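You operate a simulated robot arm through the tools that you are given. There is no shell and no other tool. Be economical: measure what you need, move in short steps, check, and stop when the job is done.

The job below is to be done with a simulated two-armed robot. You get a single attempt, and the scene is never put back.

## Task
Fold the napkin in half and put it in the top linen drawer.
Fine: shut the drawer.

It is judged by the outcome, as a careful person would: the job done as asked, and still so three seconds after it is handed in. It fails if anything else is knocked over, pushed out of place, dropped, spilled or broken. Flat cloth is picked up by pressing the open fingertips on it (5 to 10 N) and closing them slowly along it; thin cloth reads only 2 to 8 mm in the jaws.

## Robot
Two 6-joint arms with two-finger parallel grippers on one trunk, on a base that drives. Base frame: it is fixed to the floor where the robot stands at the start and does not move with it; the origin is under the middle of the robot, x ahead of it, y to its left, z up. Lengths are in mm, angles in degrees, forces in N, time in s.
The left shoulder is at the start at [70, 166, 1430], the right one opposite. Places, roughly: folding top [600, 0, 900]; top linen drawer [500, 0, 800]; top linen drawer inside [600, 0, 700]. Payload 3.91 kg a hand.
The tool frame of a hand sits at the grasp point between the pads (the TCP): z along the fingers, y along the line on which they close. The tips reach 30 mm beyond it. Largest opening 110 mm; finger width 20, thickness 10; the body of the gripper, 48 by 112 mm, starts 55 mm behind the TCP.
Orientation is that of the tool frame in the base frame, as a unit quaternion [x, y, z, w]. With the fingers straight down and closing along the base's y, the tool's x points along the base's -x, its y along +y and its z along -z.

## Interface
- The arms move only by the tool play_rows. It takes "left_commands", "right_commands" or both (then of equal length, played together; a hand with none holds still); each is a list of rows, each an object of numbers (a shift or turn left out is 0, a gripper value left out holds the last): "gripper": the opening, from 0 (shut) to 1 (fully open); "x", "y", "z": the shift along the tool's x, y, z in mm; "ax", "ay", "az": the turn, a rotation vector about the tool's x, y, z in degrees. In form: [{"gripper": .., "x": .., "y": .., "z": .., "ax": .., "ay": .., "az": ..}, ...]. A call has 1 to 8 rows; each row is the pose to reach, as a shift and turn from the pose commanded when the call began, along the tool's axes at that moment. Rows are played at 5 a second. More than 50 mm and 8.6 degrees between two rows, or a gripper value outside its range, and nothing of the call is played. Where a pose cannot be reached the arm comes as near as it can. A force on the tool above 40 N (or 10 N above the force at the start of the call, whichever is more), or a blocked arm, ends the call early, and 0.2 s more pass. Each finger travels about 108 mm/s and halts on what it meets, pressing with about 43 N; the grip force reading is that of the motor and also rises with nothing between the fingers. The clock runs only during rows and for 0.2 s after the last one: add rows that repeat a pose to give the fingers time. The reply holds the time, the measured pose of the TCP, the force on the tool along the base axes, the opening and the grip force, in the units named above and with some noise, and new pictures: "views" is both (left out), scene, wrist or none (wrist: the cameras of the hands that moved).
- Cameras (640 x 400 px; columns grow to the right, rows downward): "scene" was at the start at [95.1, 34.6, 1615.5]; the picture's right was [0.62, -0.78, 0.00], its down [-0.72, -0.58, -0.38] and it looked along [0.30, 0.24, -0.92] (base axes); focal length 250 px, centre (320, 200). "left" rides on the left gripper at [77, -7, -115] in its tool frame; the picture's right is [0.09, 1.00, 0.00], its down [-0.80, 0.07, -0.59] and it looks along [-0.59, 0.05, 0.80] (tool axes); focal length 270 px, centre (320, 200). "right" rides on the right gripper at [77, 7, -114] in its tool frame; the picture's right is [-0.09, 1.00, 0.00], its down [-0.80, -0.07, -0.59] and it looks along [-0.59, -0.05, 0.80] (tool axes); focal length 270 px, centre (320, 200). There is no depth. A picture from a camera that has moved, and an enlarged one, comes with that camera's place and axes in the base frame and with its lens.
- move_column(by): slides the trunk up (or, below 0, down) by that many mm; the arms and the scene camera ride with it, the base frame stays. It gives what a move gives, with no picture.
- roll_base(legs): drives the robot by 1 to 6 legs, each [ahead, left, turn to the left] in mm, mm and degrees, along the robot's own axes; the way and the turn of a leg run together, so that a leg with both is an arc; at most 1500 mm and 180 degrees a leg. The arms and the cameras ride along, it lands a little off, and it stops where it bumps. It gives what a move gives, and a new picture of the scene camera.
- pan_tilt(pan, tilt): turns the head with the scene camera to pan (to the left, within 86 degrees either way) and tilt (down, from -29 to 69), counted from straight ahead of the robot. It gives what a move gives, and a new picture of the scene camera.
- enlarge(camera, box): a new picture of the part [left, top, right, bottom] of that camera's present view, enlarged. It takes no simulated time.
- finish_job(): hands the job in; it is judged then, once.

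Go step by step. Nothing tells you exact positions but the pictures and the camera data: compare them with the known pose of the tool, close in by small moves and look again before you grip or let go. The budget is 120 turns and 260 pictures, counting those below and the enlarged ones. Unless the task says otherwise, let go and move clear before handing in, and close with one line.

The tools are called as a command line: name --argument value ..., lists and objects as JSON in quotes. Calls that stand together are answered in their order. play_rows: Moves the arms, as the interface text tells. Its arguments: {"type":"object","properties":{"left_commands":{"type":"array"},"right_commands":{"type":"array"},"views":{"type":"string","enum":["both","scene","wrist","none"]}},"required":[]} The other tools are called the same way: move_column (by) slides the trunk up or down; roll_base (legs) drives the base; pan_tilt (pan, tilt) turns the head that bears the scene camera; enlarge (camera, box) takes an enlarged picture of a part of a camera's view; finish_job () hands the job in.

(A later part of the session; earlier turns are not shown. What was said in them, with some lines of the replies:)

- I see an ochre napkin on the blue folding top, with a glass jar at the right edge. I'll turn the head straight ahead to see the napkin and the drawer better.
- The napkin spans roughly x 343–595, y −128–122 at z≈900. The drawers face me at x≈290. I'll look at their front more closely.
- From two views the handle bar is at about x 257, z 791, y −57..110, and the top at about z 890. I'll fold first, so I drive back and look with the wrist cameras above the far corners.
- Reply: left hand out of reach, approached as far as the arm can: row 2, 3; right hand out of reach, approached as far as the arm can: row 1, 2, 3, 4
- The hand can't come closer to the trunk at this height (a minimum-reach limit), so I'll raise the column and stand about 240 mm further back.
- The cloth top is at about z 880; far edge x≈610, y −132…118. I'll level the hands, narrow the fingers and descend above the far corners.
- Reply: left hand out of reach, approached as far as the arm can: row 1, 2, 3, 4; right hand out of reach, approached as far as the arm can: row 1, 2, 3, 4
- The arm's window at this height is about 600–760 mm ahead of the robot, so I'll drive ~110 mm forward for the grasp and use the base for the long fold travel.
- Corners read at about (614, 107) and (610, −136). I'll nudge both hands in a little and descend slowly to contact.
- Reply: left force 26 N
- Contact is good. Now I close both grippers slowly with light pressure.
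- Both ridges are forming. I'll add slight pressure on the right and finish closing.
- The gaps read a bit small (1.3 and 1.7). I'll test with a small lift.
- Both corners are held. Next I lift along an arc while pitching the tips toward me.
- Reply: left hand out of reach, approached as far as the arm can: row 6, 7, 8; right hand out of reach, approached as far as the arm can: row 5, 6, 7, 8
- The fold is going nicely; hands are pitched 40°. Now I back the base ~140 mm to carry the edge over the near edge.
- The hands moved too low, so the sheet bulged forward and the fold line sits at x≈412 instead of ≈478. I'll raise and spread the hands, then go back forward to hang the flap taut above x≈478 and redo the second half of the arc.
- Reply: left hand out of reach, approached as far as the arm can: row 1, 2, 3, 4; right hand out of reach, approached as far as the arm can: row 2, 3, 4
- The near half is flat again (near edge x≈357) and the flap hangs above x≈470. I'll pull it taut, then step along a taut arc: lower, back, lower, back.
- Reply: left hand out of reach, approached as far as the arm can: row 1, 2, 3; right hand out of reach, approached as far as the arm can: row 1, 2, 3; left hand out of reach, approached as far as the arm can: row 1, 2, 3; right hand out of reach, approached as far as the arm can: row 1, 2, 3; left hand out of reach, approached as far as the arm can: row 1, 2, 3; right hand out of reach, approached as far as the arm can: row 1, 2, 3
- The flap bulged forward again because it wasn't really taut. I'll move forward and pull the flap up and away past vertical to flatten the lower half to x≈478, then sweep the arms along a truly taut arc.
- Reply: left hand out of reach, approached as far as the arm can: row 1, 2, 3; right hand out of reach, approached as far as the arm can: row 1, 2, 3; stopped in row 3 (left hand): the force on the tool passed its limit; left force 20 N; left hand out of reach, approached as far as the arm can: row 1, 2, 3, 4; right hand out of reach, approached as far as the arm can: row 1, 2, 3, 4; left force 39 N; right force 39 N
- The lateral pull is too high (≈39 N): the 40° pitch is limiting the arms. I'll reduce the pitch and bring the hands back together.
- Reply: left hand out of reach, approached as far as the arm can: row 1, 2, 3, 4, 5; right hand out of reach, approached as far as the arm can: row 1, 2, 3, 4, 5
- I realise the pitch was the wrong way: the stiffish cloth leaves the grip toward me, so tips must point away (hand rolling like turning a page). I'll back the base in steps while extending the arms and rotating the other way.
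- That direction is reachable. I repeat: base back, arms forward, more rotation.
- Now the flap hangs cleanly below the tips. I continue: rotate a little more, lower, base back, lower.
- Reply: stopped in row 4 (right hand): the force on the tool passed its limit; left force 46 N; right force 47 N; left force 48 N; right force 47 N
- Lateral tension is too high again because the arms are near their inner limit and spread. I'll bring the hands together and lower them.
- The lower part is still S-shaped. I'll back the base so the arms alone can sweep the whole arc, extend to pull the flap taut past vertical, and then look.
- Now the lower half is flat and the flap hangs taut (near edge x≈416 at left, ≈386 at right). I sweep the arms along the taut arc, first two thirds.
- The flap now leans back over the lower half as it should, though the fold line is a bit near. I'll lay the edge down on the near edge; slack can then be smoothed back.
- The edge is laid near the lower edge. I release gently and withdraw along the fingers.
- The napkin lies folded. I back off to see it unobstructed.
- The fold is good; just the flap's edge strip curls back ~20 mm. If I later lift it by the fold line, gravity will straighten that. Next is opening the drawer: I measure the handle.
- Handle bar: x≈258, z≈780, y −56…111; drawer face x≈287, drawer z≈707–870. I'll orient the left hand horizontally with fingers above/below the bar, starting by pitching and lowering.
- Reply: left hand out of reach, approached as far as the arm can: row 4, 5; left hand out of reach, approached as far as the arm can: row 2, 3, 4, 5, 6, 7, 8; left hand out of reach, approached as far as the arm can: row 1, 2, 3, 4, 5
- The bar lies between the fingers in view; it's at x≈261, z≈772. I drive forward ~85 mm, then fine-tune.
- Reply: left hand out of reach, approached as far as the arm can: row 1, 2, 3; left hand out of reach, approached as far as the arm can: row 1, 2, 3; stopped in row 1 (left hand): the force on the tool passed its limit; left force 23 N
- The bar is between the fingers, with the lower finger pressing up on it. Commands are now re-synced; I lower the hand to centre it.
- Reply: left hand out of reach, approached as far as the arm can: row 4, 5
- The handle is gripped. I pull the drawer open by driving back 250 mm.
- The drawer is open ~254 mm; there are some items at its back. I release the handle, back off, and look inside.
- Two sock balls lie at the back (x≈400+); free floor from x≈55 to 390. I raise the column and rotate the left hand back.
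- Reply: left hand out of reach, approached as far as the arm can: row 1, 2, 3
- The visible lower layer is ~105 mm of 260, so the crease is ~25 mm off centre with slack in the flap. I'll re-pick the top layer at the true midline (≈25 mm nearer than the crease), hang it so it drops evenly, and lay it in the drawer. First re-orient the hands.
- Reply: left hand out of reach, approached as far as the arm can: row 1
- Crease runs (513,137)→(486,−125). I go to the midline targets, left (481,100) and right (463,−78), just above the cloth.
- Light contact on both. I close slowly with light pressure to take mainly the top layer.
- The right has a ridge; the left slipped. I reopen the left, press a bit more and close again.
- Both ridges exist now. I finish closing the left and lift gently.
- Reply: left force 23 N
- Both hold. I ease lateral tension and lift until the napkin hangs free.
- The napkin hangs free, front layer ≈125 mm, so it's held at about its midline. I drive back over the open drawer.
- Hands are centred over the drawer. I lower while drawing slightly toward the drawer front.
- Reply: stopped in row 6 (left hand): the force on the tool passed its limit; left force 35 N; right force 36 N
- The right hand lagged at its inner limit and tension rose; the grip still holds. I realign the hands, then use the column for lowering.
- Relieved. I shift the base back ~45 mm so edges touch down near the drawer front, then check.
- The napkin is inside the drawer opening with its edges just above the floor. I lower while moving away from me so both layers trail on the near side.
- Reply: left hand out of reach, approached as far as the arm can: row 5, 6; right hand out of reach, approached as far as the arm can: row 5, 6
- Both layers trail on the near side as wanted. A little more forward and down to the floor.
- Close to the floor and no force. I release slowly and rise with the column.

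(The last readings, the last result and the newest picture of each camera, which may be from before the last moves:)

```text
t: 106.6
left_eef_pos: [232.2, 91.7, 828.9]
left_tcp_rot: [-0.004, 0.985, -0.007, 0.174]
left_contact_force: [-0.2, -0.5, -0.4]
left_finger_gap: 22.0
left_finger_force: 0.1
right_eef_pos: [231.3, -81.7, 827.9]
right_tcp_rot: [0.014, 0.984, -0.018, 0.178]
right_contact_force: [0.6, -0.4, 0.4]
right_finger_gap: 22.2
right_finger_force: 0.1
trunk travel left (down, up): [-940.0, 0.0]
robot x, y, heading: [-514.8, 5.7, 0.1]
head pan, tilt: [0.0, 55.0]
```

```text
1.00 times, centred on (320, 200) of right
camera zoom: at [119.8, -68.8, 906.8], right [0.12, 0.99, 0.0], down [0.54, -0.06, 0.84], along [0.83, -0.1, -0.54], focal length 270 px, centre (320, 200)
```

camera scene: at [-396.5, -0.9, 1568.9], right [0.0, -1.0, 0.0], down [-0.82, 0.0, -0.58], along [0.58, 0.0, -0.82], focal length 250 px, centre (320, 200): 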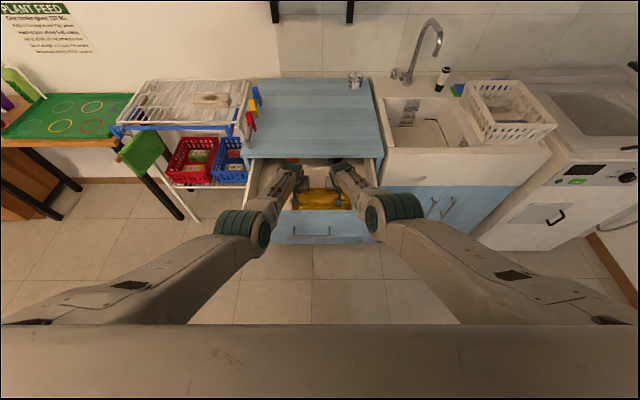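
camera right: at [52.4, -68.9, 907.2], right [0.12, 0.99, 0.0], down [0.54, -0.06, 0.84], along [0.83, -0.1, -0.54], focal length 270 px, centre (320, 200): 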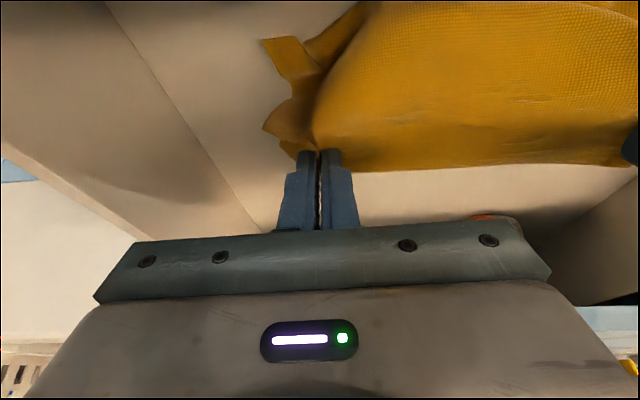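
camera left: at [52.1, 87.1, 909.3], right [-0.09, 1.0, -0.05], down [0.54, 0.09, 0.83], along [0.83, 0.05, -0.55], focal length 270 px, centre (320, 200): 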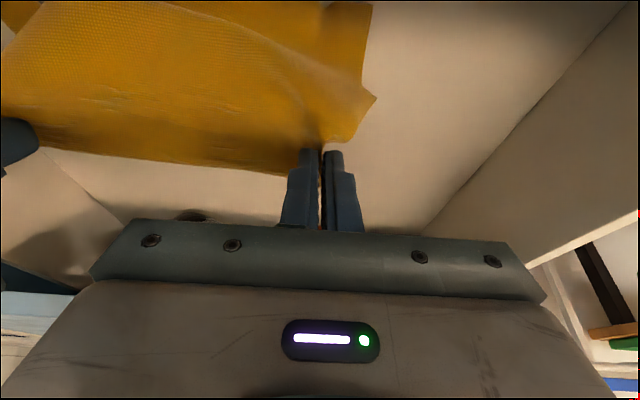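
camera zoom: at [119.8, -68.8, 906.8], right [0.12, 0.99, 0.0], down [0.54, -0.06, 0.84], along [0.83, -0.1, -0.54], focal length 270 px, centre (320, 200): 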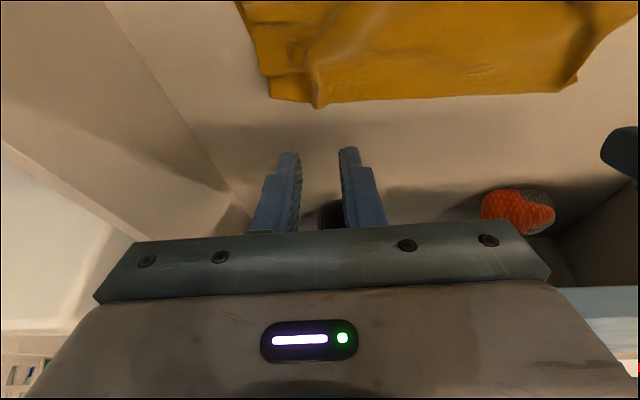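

The napkin lies folded on the drawer floor. I raise the arms out and back off to inspect.

play_rows --left_commands '[{"z": -40}, {"z": -80}, {"z": -120}, {"z": -160}, {"z": -190}]' --right_commands '[{"z": -40}, {"z": -80}, {"z": -120}, {"z": -160}, {"z": -190}]' --views "none"

roll_base --legs '[[-300, 0, 0]]'

enlarge --camera "scene" --box '[250, 70, 378, 150]'

```text
t: 107.8
left_eef_pos: [168.8, 104.5, 1011.2]
left_tcp_rot: [-0.005, 0.984, -0.002, 0.179]
left_contact_force: [-0.6, 0.3, 0.6]
left_finger_gap: 22.0
left_finger_force: 0.1
right_eef_pos: [185.9, -111.9, 1026.5]
right_tcp_rot: [0.023, 0.979, -0.045, 0.199]
right_contact_force: [-0.7, 0.3, 0.2]
right_finger_gap: 22.1
right_finger_force: 0.1
trunk travel left (down, up): [-940.0, 0.0]
robot x, y, heading: [-518.6, 0.8, 0.3]
head pan, tilt: [0.0, 55.0]
```

```text
t: 109.9
left_eef_pos: [-131.7, 105.3, 1008.5]
left_tcp_rot: [-0.006, 0.984, 0.0, 0.177]
left_contact_force: [0.4, 0.2, 0.1]
left_finger_gap: 22.1
left_finger_force: 0.0
right_eef_pos: [-120.1, -115.9, 1014.3]
right_tcp_rot: [0.023, 0.98, -0.048, 0.192]
right_contact_force: [-1.2, -0.1, 0.1]
right_finger_gap: 22.0
right_finger_force: 0.0
trunk travel left (down, up): [-940.0, 0.0]
robot x, y, heading: [-820.3, 3.3, -0.3]
head pan, tilt: [0.0, 55.0]
camera scene: at [-693.2, 0.3, 1644.3], right [0.0, -1.0, 0.0], down [-0.82, 0.0, -0.57], along [0.57, 0.0, -0.82], focal length 250 px, centre (320, 200)
```

scene: 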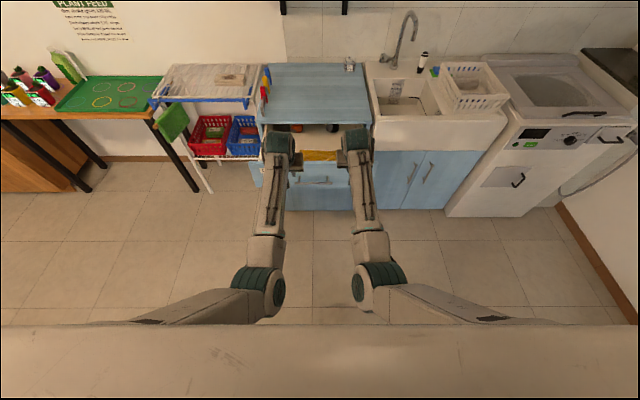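

```text
5.00 times, centred on (314, 110) of scene
camera zoom: at [-693.2, 0.3, 1644.3], right [0.0, -1.0, 0.0], down [-0.82, 0.0, -0.57], along [0.57, 0.0, -0.82], focal length 1250 px, centre (350, 650)
```

zoom: 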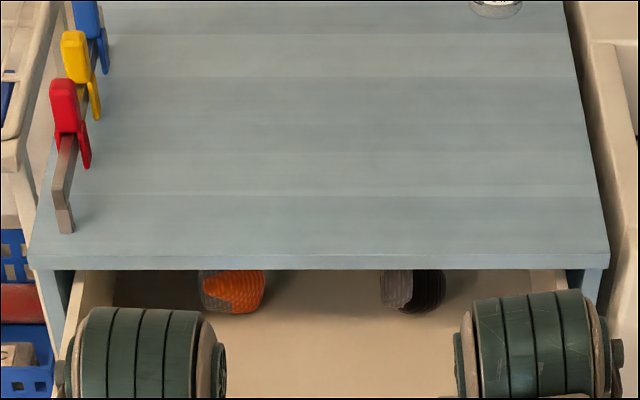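

enlarge --camera "scene" --box '[286, 135, 350, 175]'

enlarge --camera "left" --box '[0, 0, 640, 400]'

```text
10.00 times, centred on (318, 155) of scene
camera zoom: at [-693.2, 0.3, 1644.3], right [0.0, -1.0, 0.0], down [-0.82, 0.0, -0.57], along [0.57, 0.0, -0.82], focal length 2500 px, centre (340, 650)
```

zoom: 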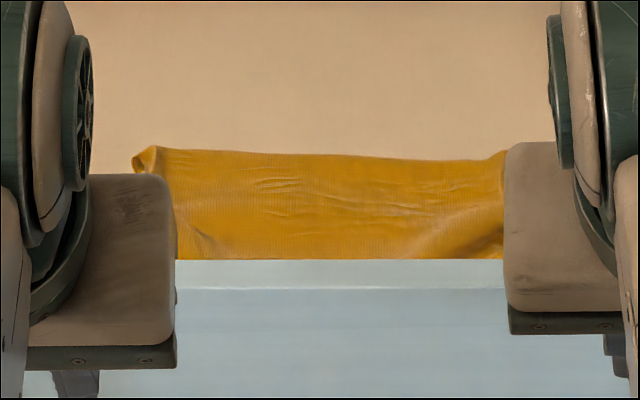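

```text
1.00 times, centred on (320, 200) of left
camera zoom: at [-244.2, 99.1, 1087.8], right [-0.09, 0.99, -0.03], down [0.54, 0.08, 0.84], along [0.83, 0.06, -0.55], focal length 270 px, centre (320, 200)
```

zoom: 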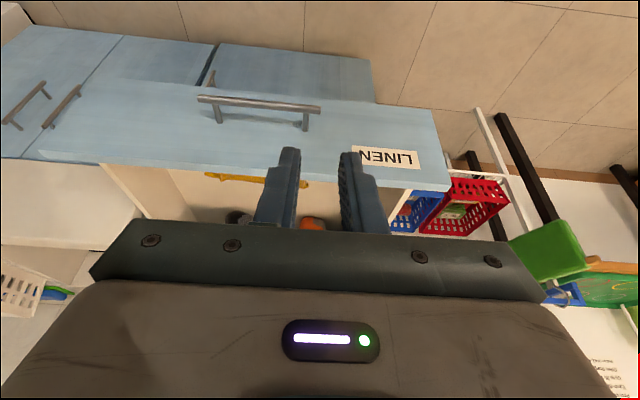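

I move forward with raised hands to look down into the drawer.

roll_base --legs '[[450, 0, 0]]'

enlarge --camera "scene" --box '[240, 190, 400, 290]'

```text
t: 112.6
left_eef_pos: [311.7, 104.7, 1011.0]
left_tcp_rot: [-0.005, 0.984, -0.001, 0.179]
left_contact_force: [0.2, -0.4, 0.1]
left_finger_gap: 21.9
left_finger_force: 0.2
right_eef_pos: [322.9, -121.2, 1015.5]
right_tcp_rot: [0.025, 0.98, -0.051, 0.193]
right_contact_force: [-0.7, -0.8, -0.8]
right_finger_gap: 22.0
right_finger_force: 0.0
trunk travel left (down, up): [-940.0, 0.0]
robot x, y, heading: [-372.0, -0.8, -0.0]
head pan, tilt: [0.0, 55.0]
camera scene: at [-252.1, -1.8, 1644.8], right [0.0, -1.0, 0.0], down [-0.82, 0.0, -0.57], along [0.57, 0.0, -0.82], focal length 250 px, centre (320, 200)
```

scene: 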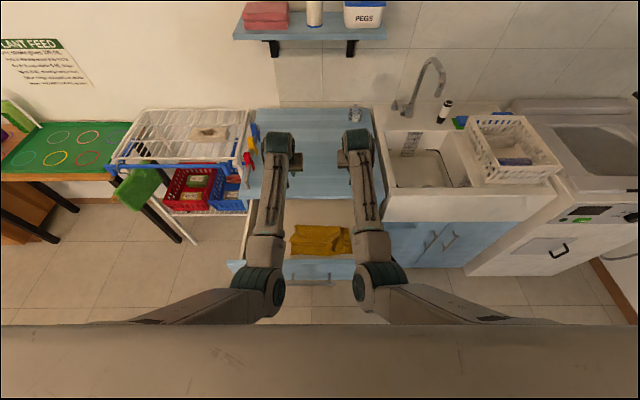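

```text
4.00 times, centred on (320, 240) of scene
camera zoom: at [-252.1, -1.8, 1644.8], right [0.0, -1.0, 0.0], down [-0.82, 0.0, -0.57], along [0.57, 0.0, -0.82], focal length 1000 px, centre (320, 40)
```

zoom: 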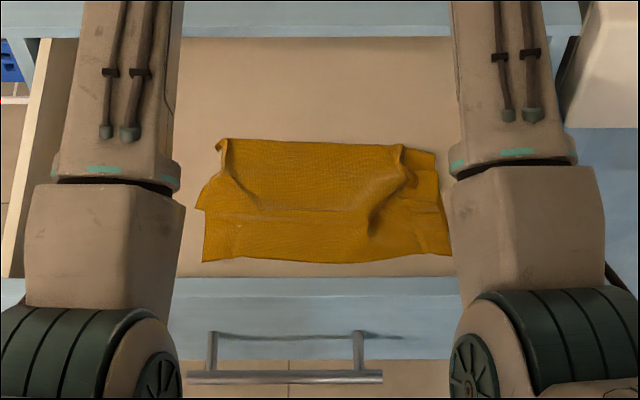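

enlarge --camera "scene" --box '[284, 218, 360, 262]'

```text
8.42 times, centred on (322, 240) of scene
camera zoom: at [-252.1, -1.8, 1644.8], right [0.0, -1.0, 0.0], down [-0.82, 0.0, -0.57], along [0.57, 0.0, -0.82], focal length 2106 px, centre (303, -137)
```

zoom: 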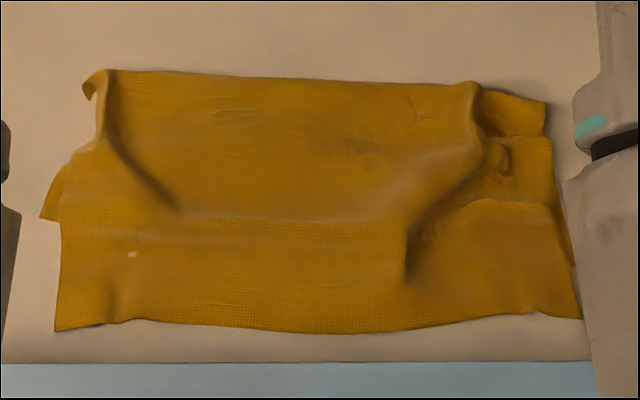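

The napkin lies inside with a footprint of about half. I want to check how the lower layer lies, so I reposition to view it with the wrist cameras.

roll_base --legs '[[-225, 0, 0]]'

enlarge --camera "left" --box '[120, 0, 440, 200]'

enlarge --camera "right" --box '[200, 0, 520, 200]'

```text
t: 114.3
left_eef_pos: [93.0, 107.1, 1008.1]
left_tcp_rot: [-0.006, 0.984, 0.0, 0.177]
left_contact_force: [-0.8, 0.5, -0.1]
left_finger_gap: 21.9
left_finger_force: 0.0
right_eef_pos: [104.5, -119.7, 1013.3]
right_tcp_rot: [0.025, 0.98, -0.051, 0.191]
right_contact_force: [-0.3, -0.1, -0.2]
right_finger_gap: 21.9
right_finger_force: 0.2
trunk travel left (down, up): [-940.0, 0.0]
robot x, y, heading: [-591.4, 1.4, -0.1]
head pan, tilt: [0.0, 55.0]
camera scene: at [-467.6, -0.8, 1644.2], right [0.0, -1.0, 0.0], down [-0.82, 0.0, -0.57], along [0.57, 0.0, -0.82], focal length 250 px, centre (320, 200)
```

scene: 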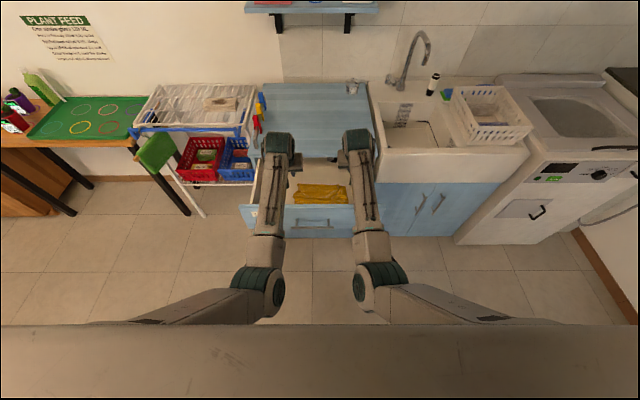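

```text
2.00 times, centred on (280, 100) of left
camera zoom: at [-18.6, 99.0, 1087.3], right [-0.09, 1.0, -0.03], down [0.54, 0.08, 0.84], along [0.83, 0.06, -0.55], focal length 541 px, centre (400, 400)
```

zoom: 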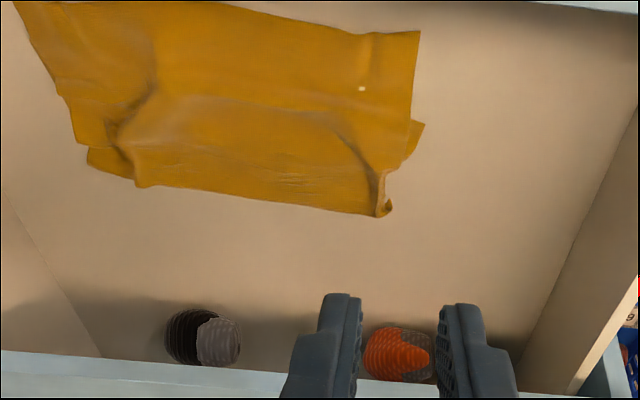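

```text
2.00 times, centred on (360, 100) of right
camera zoom: at [-7.4, -98.9, 1088.6], right [0.15, 0.99, -0.06], down [0.52, -0.03, 0.86], along [0.84, -0.16, -0.51], focal length 541 px, centre (240, 400)
```

zoom: 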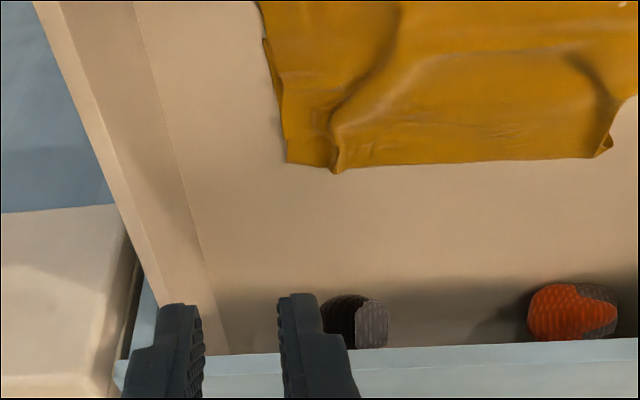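

The napkin forms a neat half-size rectangle with the top layer covering everything. Now I'll shut the drawer: back off, close the left gripper and point it forward to push the front.

roll_base --legs '[[-280, 0, 0]]'

play_rows --left_commands '[{"gripper": 0, "x": 4, "y": -10, "z": 12, "ay": -8.5}, {"x": 9, "y": -20, "z": 24, "ay": -17}, {"x": 13, "y": -30, "z": 36, "ay": -25.5}, {"x": 17, "y": -40, "z": 47, "ay": -34}, {"x": 21, "y": -50, "z": 59, "ay": -42.5}, {"x": 26, "y": -60, "z": 70, "ay": -51}, {"x": 30, "y": -70, "z": 82, "ay": -59.5}, {"x": 34, "y": -80, "z": 94, "ay": -68}]' --views "none"

move_column --by -80

```text
t: 116.2
left_eef_pos: [-187.6, 108.8, 1008.0]
left_tcp_rot: [-0.006, 0.984, 0.002, 0.177]
left_contact_force: [0.6, 0.7, -1.0]
left_finger_gap: 22.3
left_finger_force: 0.0
right_eef_pos: [-174.4, -120.3, 1013.7]
right_tcp_rot: [0.024, 0.98, -0.05, 0.192]
right_contact_force: [-0.2, -0.4, -0.8]
right_finger_gap: 22.2
right_finger_force: 0.1
trunk travel left (down, up): [-940.0, 0.0]
robot x, y, heading: [-877.3, 3.6, -0.3]
head pan, tilt: [0.0, 55.0]
camera scene: at [-748.7, 0.4, 1644.3], right [0.0, -1.0, 0.0], down [-0.82, 0.0, -0.57], along [0.57, 0.0, -0.82], focal length 250 px, centre (320, 200)
```

scene: 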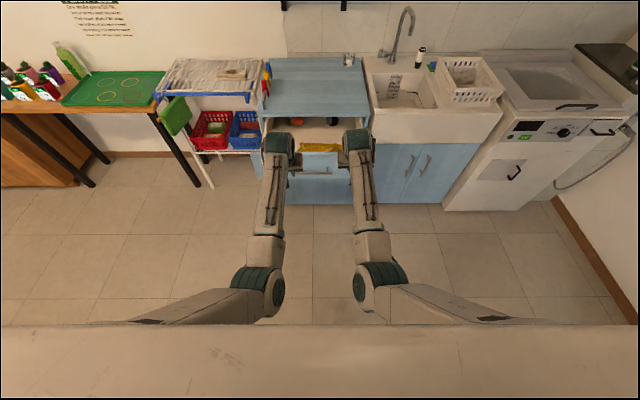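

```text
t: 117.0
left_eef_pos: [-110.8, 130.8, 1078.5]
left_tcp_rot: [-0.006, 0.89, 0.041, 0.454]
left_contact_force: [-0.5, -0.3, 0.4]
left_finger_gap: 0.2
left_finger_force: 38.1
right_eef_pos: [-177.5, -120.0, 1015.7]
right_tcp_rot: [0.025, 0.979, -0.051, 0.193]
right_contact_force: [-0.3, -0.3, 0.3]
right_finger_gap: 22.1
right_finger_force: 0.1
trunk travel left (down, up): [-940.0, 0.0]
robot x, y, heading: [-873.7, 0.6, -0.1]
head pan, tilt: [0.0, 55.0]
stopped in row 3 (left hand): the arm was blocked; the commanded pose is now the measured one
```

```text
t: 118.2
left_eef_pos: [-111.4, 131.6, 996.5]
left_tcp_rot: [-0.005, 0.89, 0.04, 0.454]
left_contact_force: [-0.1, 0.0, -0.3]
left_finger_gap: 0.0
left_finger_force: 38.3
right_eef_pos: [-175.6, -120.8, 935.4]
right_tcp_rot: [0.025, 0.98, -0.051, 0.193]
right_contact_force: [0.0, 0.5, 0.3]
right_finger_gap: 22.0
right_finger_force: 0.1
trunk travel left (down, up): [-860.0, 80.0]
robot x, y, heading: [-876.5, 0.6, -0.2]
head pan, tilt: [0.0, 55.0]
```

play_rows --left_commands '[{"x": 21, "y": -12, "z": 7, "ay": -4.5}, {"x": 42, "y": -25, "z": 15, "ay": -9}, {"x": 63, "y": -37, "z": 22, "ay": -13.5}, {"x": 84, "y": -50, "z": 30, "ay": -18}, {"x": 105, "y": -62, "z": 37, "ay": -22.5}, {"x": 126, "y": -75, "z": 45, "ay": -27}, {"x": 147, "y": -88, "z": 52, "ay": -31.5}, {"x": 167, "y": -100, "z": 60, "ay": -36}]' --views "scene"

```text
t: 120.0
left_eef_pos: [-160.8, 86.6, 799.2]
left_tcp_rot: [0.021, 0.711, 0.067, 0.7]
left_contact_force: [-0.3, 0.5, -0.6]
left_finger_gap: 0.0
left_finger_force: 37.4
right_eef_pos: [-175.5, -119.6, 934.9]
right_tcp_rot: [0.025, 0.98, -0.051, 0.192]
right_contact_force: [1.1, -0.2, -1.2]
right_finger_gap: 22.1
right_finger_force: 0.2
trunk travel left (down, up): [-860.0, 80.0]
robot x, y, heading: [-877.9, 2.4, -0.0]
head pan, tilt: [0.0, 55.0]
camera scene: at [-750.1, 0.5, 1564.5], right [0.0, -1.0, 0.0], down [-0.82, 0.0, -0.57], along [0.57, 0.0, -0.82], focal length 250 px, centre (320, 200)
```

scene: 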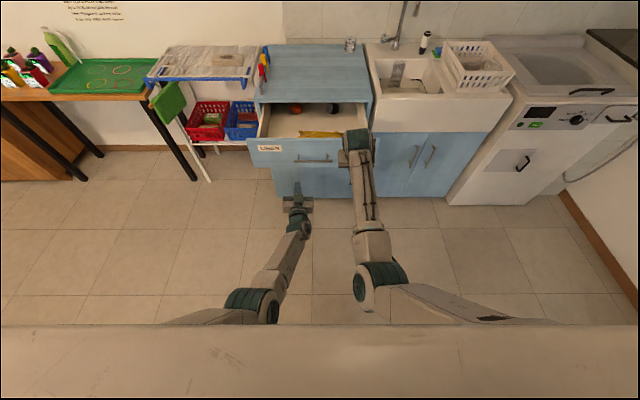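

play_rows --left_commands '[{"x": -8, "y": -15, "ax": 1}, {"x": -16, "y": -30, "ax": 2}, {"x": -24, "y": -45, "ax": 3}, {"x": -32, "y": -60, "ax": 4}, {"x": -32, "y": -60, "ax": 4}]' --views "wrist"

```text
t: 121.0
left_eef_pos: [-145.8, 84.2, 814.2]
left_tcp_rot: [0.057, 0.712, 0.086, 0.694]
left_contact_force: [-0.3, 0.0, 0.1]
left_finger_gap: 0.1
left_finger_force: 38.6
left hand out of reach, approached as far as the arm can: row 4, 5
right_eef_pos: [-176.2, -119.7, 935.4]
right_tcp_rot: [0.025, 0.98, -0.052, 0.193]
right_contact_force: [-0.3, 0.2, -0.4]
right_finger_gap: 21.9
right_finger_force: 0.1
trunk travel left (down, up): [-860.0, 80.0]
robot x, y, heading: [-872.5, -0.0, -0.1]
head pan, tilt: [0.0, 55.0]
stopped in row 5 (left hand): the arm was blocked; the commanded pose is now the measured one
camera left: at [-261.8, 88.3, 739.4], right [-0.04, 0.99, 0.11], down [-0.57, -0.12, 0.81], along [0.82, -0.03, 0.57], focal length 270 px, centre (320, 200)
```

left: 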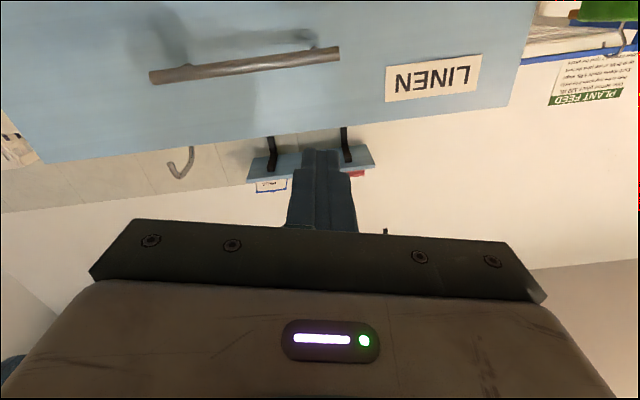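

I'll shift the base sideways instead so the fist lines up with the drawer's middle (y≈27), then approach.

roll_base --legs '[[0, -57, 0], [130, 0, 0]]'

enlarge --camera "left" --box '[0, 0, 640, 400]'

```text
t: 122.9
left_eef_pos: [-19.2, 24.5, 816.0]
left_tcp_rot: [0.057, 0.712, 0.085, 0.695]
left_contact_force: [0.0, -0.2, -0.5]
left_finger_gap: 0.3
left_finger_force: 37.7
right_eef_pos: [-49.2, -178.8, 936.4]
right_tcp_rot: [0.026, 0.979, -0.052, 0.193]
right_contact_force: [1.0, 0.4, -0.4]
right_finger_gap: 21.9
right_finger_force: 0.0
trunk travel left (down, up): [-860.0, 80.0]
robot x, y, heading: [-744.1, -58.0, -0.5]
head pan, tilt: [0.0, 55.0]
camera scene: at [-625.6, -58.5, 1564.8], right [-0.01, -1.0, 0.0], down [-0.82, 0.0, -0.57], along [0.57, 0.0, -0.82], focal length 250 px, centre (320, 200)
```

scene: 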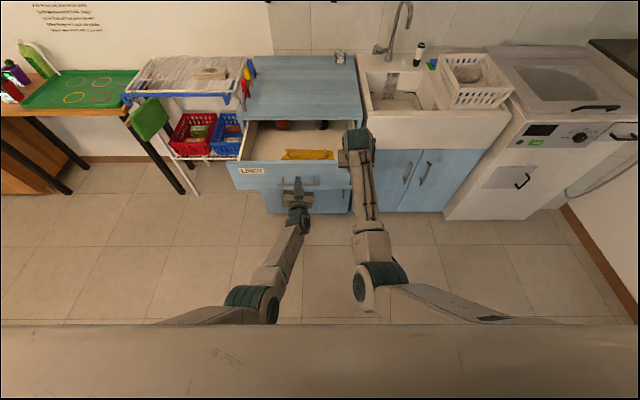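

```text
1.00 times, centred on (320, 200) of left
camera zoom: at [-135.2, 28.9, 740.2], right [-0.04, 0.99, 0.11], down [-0.57, -0.12, 0.81], along [0.82, -0.03, 0.57], focal length 270 px, centre (320, 200)
```

zoom: 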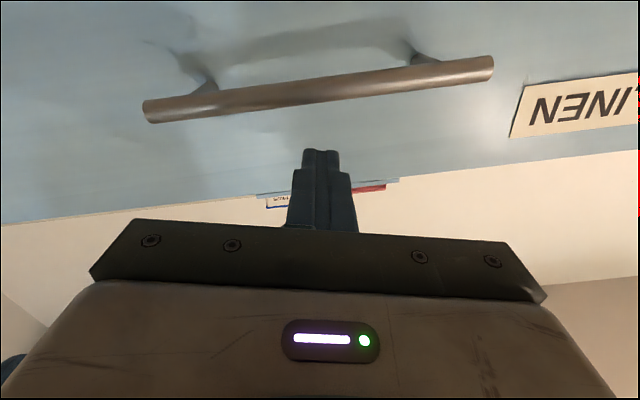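

The fist aims at the drawer front between the handle and the top edge. I push forward in stages.

roll_base --legs '[[120, 0, 0]]'

roll_base --legs '[[130, 0, 0]]'

```text
t: 124.1
left_eef_pos: [101.6, 25.6, 815.0]
left_tcp_rot: [0.056, 0.712, 0.087, 0.695]
left_contact_force: [0.2, 0.3, 0.0]
left_finger_gap: 0.0
left_finger_force: 37.4
right_eef_pos: [71.0, -179.8, 936.6]
right_tcp_rot: [0.026, 0.98, -0.051, 0.193]
right_contact_force: [-1.0, 0.1, 0.5]
right_finger_gap: 21.8
right_finger_force: 0.2
trunk travel left (down, up): [-860.0, 80.0]
robot x, y, heading: [-626.7, -57.2, -0.3]
head pan, tilt: [0.0, 55.0]
camera scene: at [-504.9, -58.0, 1564.8], right [0.0, -1.0, 0.0], down [-0.82, 0.0, -0.57], along [0.57, 0.0, -0.82], focal length 250 px, centre (320, 200)
```

scene: 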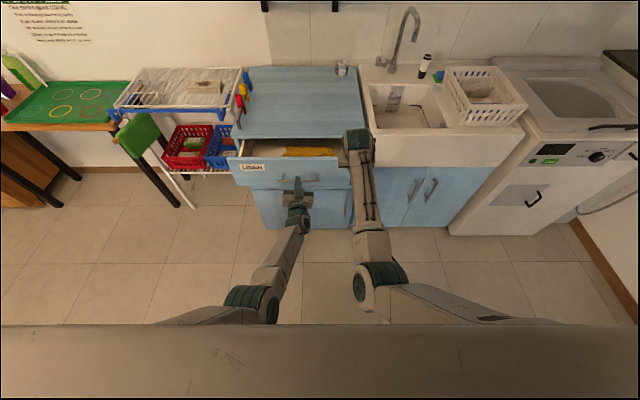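

```text
t: 125.4
left_eef_pos: [229.7, 24.6, 815.5]
left_tcp_rot: [0.056, 0.712, 0.086, 0.695]
left_contact_force: [-0.6, -0.5, 0.0]
left_finger_gap: 0.0
left_finger_force: 36.9
right_eef_pos: [200.5, -180.0, 935.9]
right_tcp_rot: [0.025, 0.979, -0.051, 0.193]
right_contact_force: [-0.2, 0.2, -0.1]
right_finger_gap: 21.9
right_finger_force: 0.2
trunk travel left (down, up): [-860.0, 80.0]
robot x, y, heading: [-492.9, -55.2, -0.1]
head pan, tilt: [0.0, 55.0]
camera scene: at [-376.1, -58.6, 1564.9], right [-0.01, -1.0, 0.0], down [-0.82, 0.0, -0.57], along [0.57, 0.0, -0.82], focal length 250 px, centre (320, 200)
```

scene: 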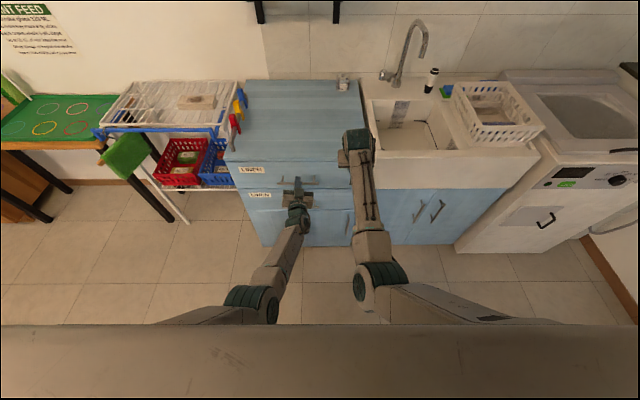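

roll_base --legs '[[28, 0, 0]]'

enlarge --camera "scene" --box '[210, 130, 370, 230]'

```text
t: 126.2
left_eef_pos: [256.8, 25.8, 817.9]
left_tcp_rot: [0.057, 0.711, 0.086, 0.696]
left_contact_force: [-0.2, -0.4, 0.3]
left_finger_gap: 0.0
left_finger_force: 37.6
right_eef_pos: [224.9, -180.0, 939.0]
right_tcp_rot: [0.025, 0.979, -0.051, 0.195]
right_contact_force: [0.0, -0.7, 1.0]
right_finger_gap: 22.2
right_finger_force: 0.1
trunk travel left (down, up): [-860.0, 80.0]
robot x, y, heading: [-466.7, -57.5, -0.5]
head pan, tilt: [0.0, 55.0]
camera scene: at [-353.1, -58.7, 1565.3], right [-0.01, -1.0, 0.0], down [-0.82, 0.0, -0.58], along [0.58, 0.0, -0.82], focal length 250 px, centre (320, 200)
```

scene: 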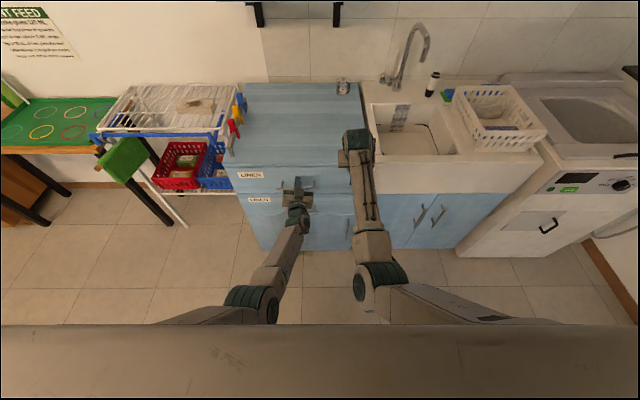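

```text
4.00 times, centred on (290, 180) of scene
camera zoom: at [-353.1, -58.7, 1565.3], right [-0.01, -1.0, 0.0], down [-0.82, 0.0, -0.58], along [0.58, 0.0, -0.82], focal length 1000 px, centre (440, 280)
```

zoom: 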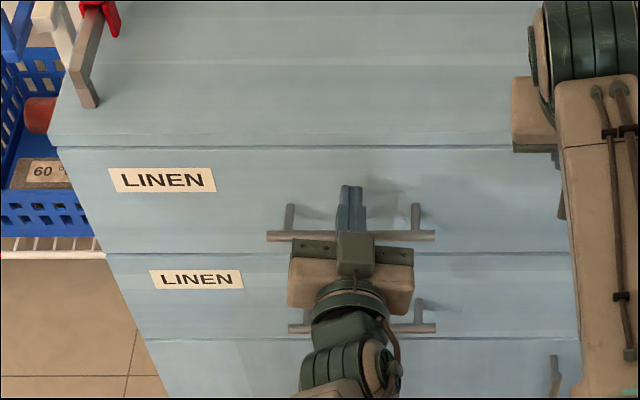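

Nearly or fully shut. A few mm more to feel the stop.

roll_base --legs '[[10, 0, 0]]'

```text
t: 127.0
left_eef_pos: [268.6, 25.7, 813.9]
left_tcp_rot: [0.056, 0.712, 0.086, 0.694]
left_contact_force: [0.2, -0.1, -0.5]
left_finger_gap: 0.0
left_finger_force: 37.3
right_eef_pos: [239.6, -180.4, 935.6]
right_tcp_rot: [0.025, 0.98, -0.051, 0.193]
right_contact_force: [0.2, -0.2, 0.8]
right_finger_gap: 21.7
right_finger_force: 0.1
trunk travel left (down, up): [-860.0, 80.0]
robot x, y, heading: [-461.3, -53.7, -0.1]
head pan, tilt: [0.0, 55.0]
camera scene: at [-336.5, -58.4, 1564.6], right [-0.01, -1.0, 0.0], down [-0.82, 0.0, -0.57], along [0.57, 0.0, -0.82], focal length 250 px, centre (320, 200)
```

scene: 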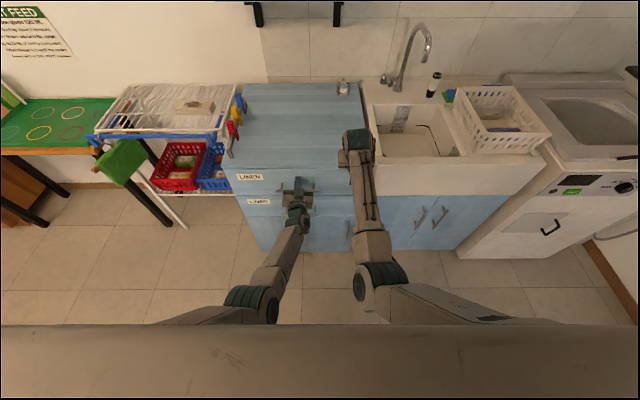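

roll_base --legs '[[8, 0, 0]]'

enlarge --camera "scene" --box '[220, 140, 350, 220]'

```text
t: 127.7
left_eef_pos: [271.3, 25.0, 814.8]
left_tcp_rot: [0.058, 0.713, 0.086, 0.694]
left_contact_force: [-37.3, -1.4, -3.1]
left_finger_gap: 0.1
left_finger_force: 37.2
right_eef_pos: [242.3, -180.4, 937.5]
right_tcp_rot: [0.026, 0.979, -0.052, 0.196]
right_contact_force: [-0.3, -0.7, 0.1]
right_finger_gap: 22.0
right_finger_force: 0.1
trunk travel left (down, up): [-860.0, 80.0]
robot x, y, heading: [-455.4, -54.2, -0.1]
head pan, tilt: [0.0, 55.0]
camera scene: at [-335.9, -58.9, 1565.1], right [-0.01, -1.0, 0.0], down [-0.82, 0.0, -0.58], along [0.58, 0.0, -0.82], focal length 250 px, centre (320, 200)
```

scene: 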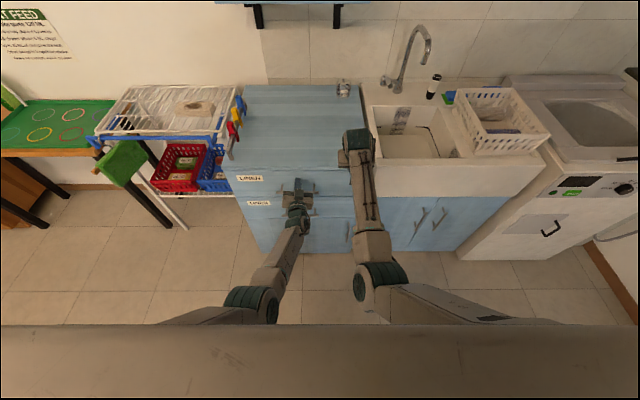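

```text
4.92 times, centred on (285, 180) of scene
camera zoom: at [-335.9, -58.9, 1565.1], right [-0.01, -1.0, 0.0], down [-0.82, 0.0, -0.58], along [0.58, 0.0, -0.82], focal length 1231 px, centre (492, 298)
```

zoom: 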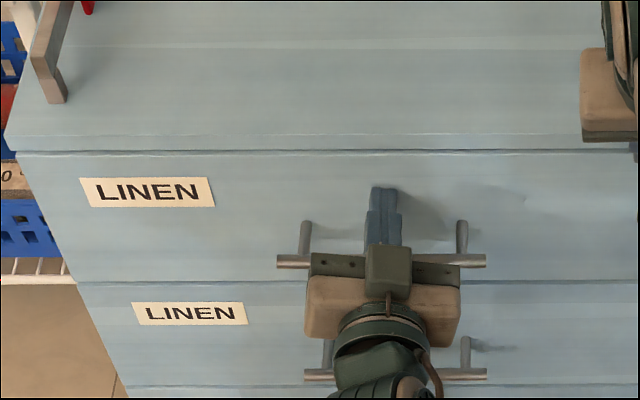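

The drawer hit its stop (37 N), so it is fully shut. I back away clear and take a last look.

roll_base --legs '[[-250, 0, 0]]'

enlarge --camera "scene" --box '[200, 60, 400, 185]'

```text
t: 129.5
left_eef_pos: [28.4, 28.1, 809.7]
left_tcp_rot: [0.058, 0.715, 0.086, 0.691]
left_contact_force: [0.1, 0.4, 0.0]
left_finger_gap: 0.0
left_finger_force: 37.8
right_eef_pos: [-1.1, -177.5, 934.2]
right_tcp_rot: [0.025, 0.98, -0.051, 0.192]
right_contact_force: [-0.3, -0.5, -0.5]
right_finger_gap: 22.3
right_finger_force: 0.1
trunk travel left (down, up): [-860.0, 80.0]
robot x, y, heading: [-698.9, -54.6, -0.3]
head pan, tilt: [0.0, 55.0]
camera scene: at [-575.0, -57.5, 1564.4], right [0.0, -1.0, 0.0], down [-0.82, 0.0, -0.57], along [0.57, 0.0, -0.82], focal length 250 px, centre (320, 200)
```

scene: 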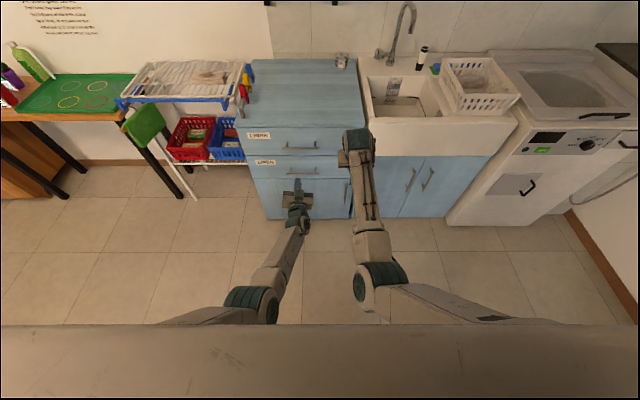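

```text
3.20 times, centred on (300, 122) of scene
camera zoom: at [-575.0, -57.5, 1564.4], right [0.0, -1.0, 0.0], down [-0.82, 0.0, -0.57], along [0.57, 0.0, -0.82], focal length 800 px, centre (384, 448)
```

zoom: 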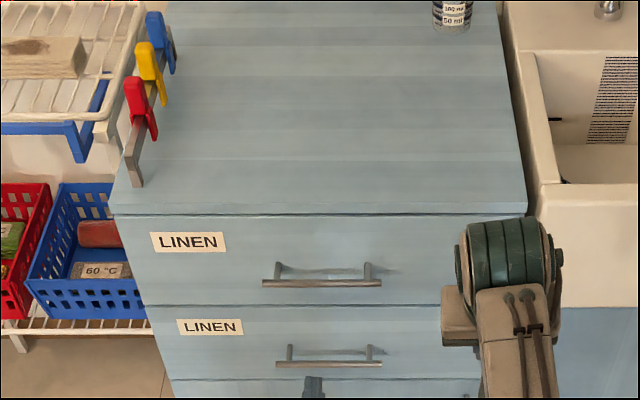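

The drawer is shut, everything else is in place, and both hands are clear. I'm handing the job in.

finish_job

```text
The job is handed in.
```

The napkin is folded in the top linen drawer and the drawer is shut, but the fold is uneven: the under layer stops about 45–50 mm short of the top one, is wrinkled, and part of its edge may be turned under.
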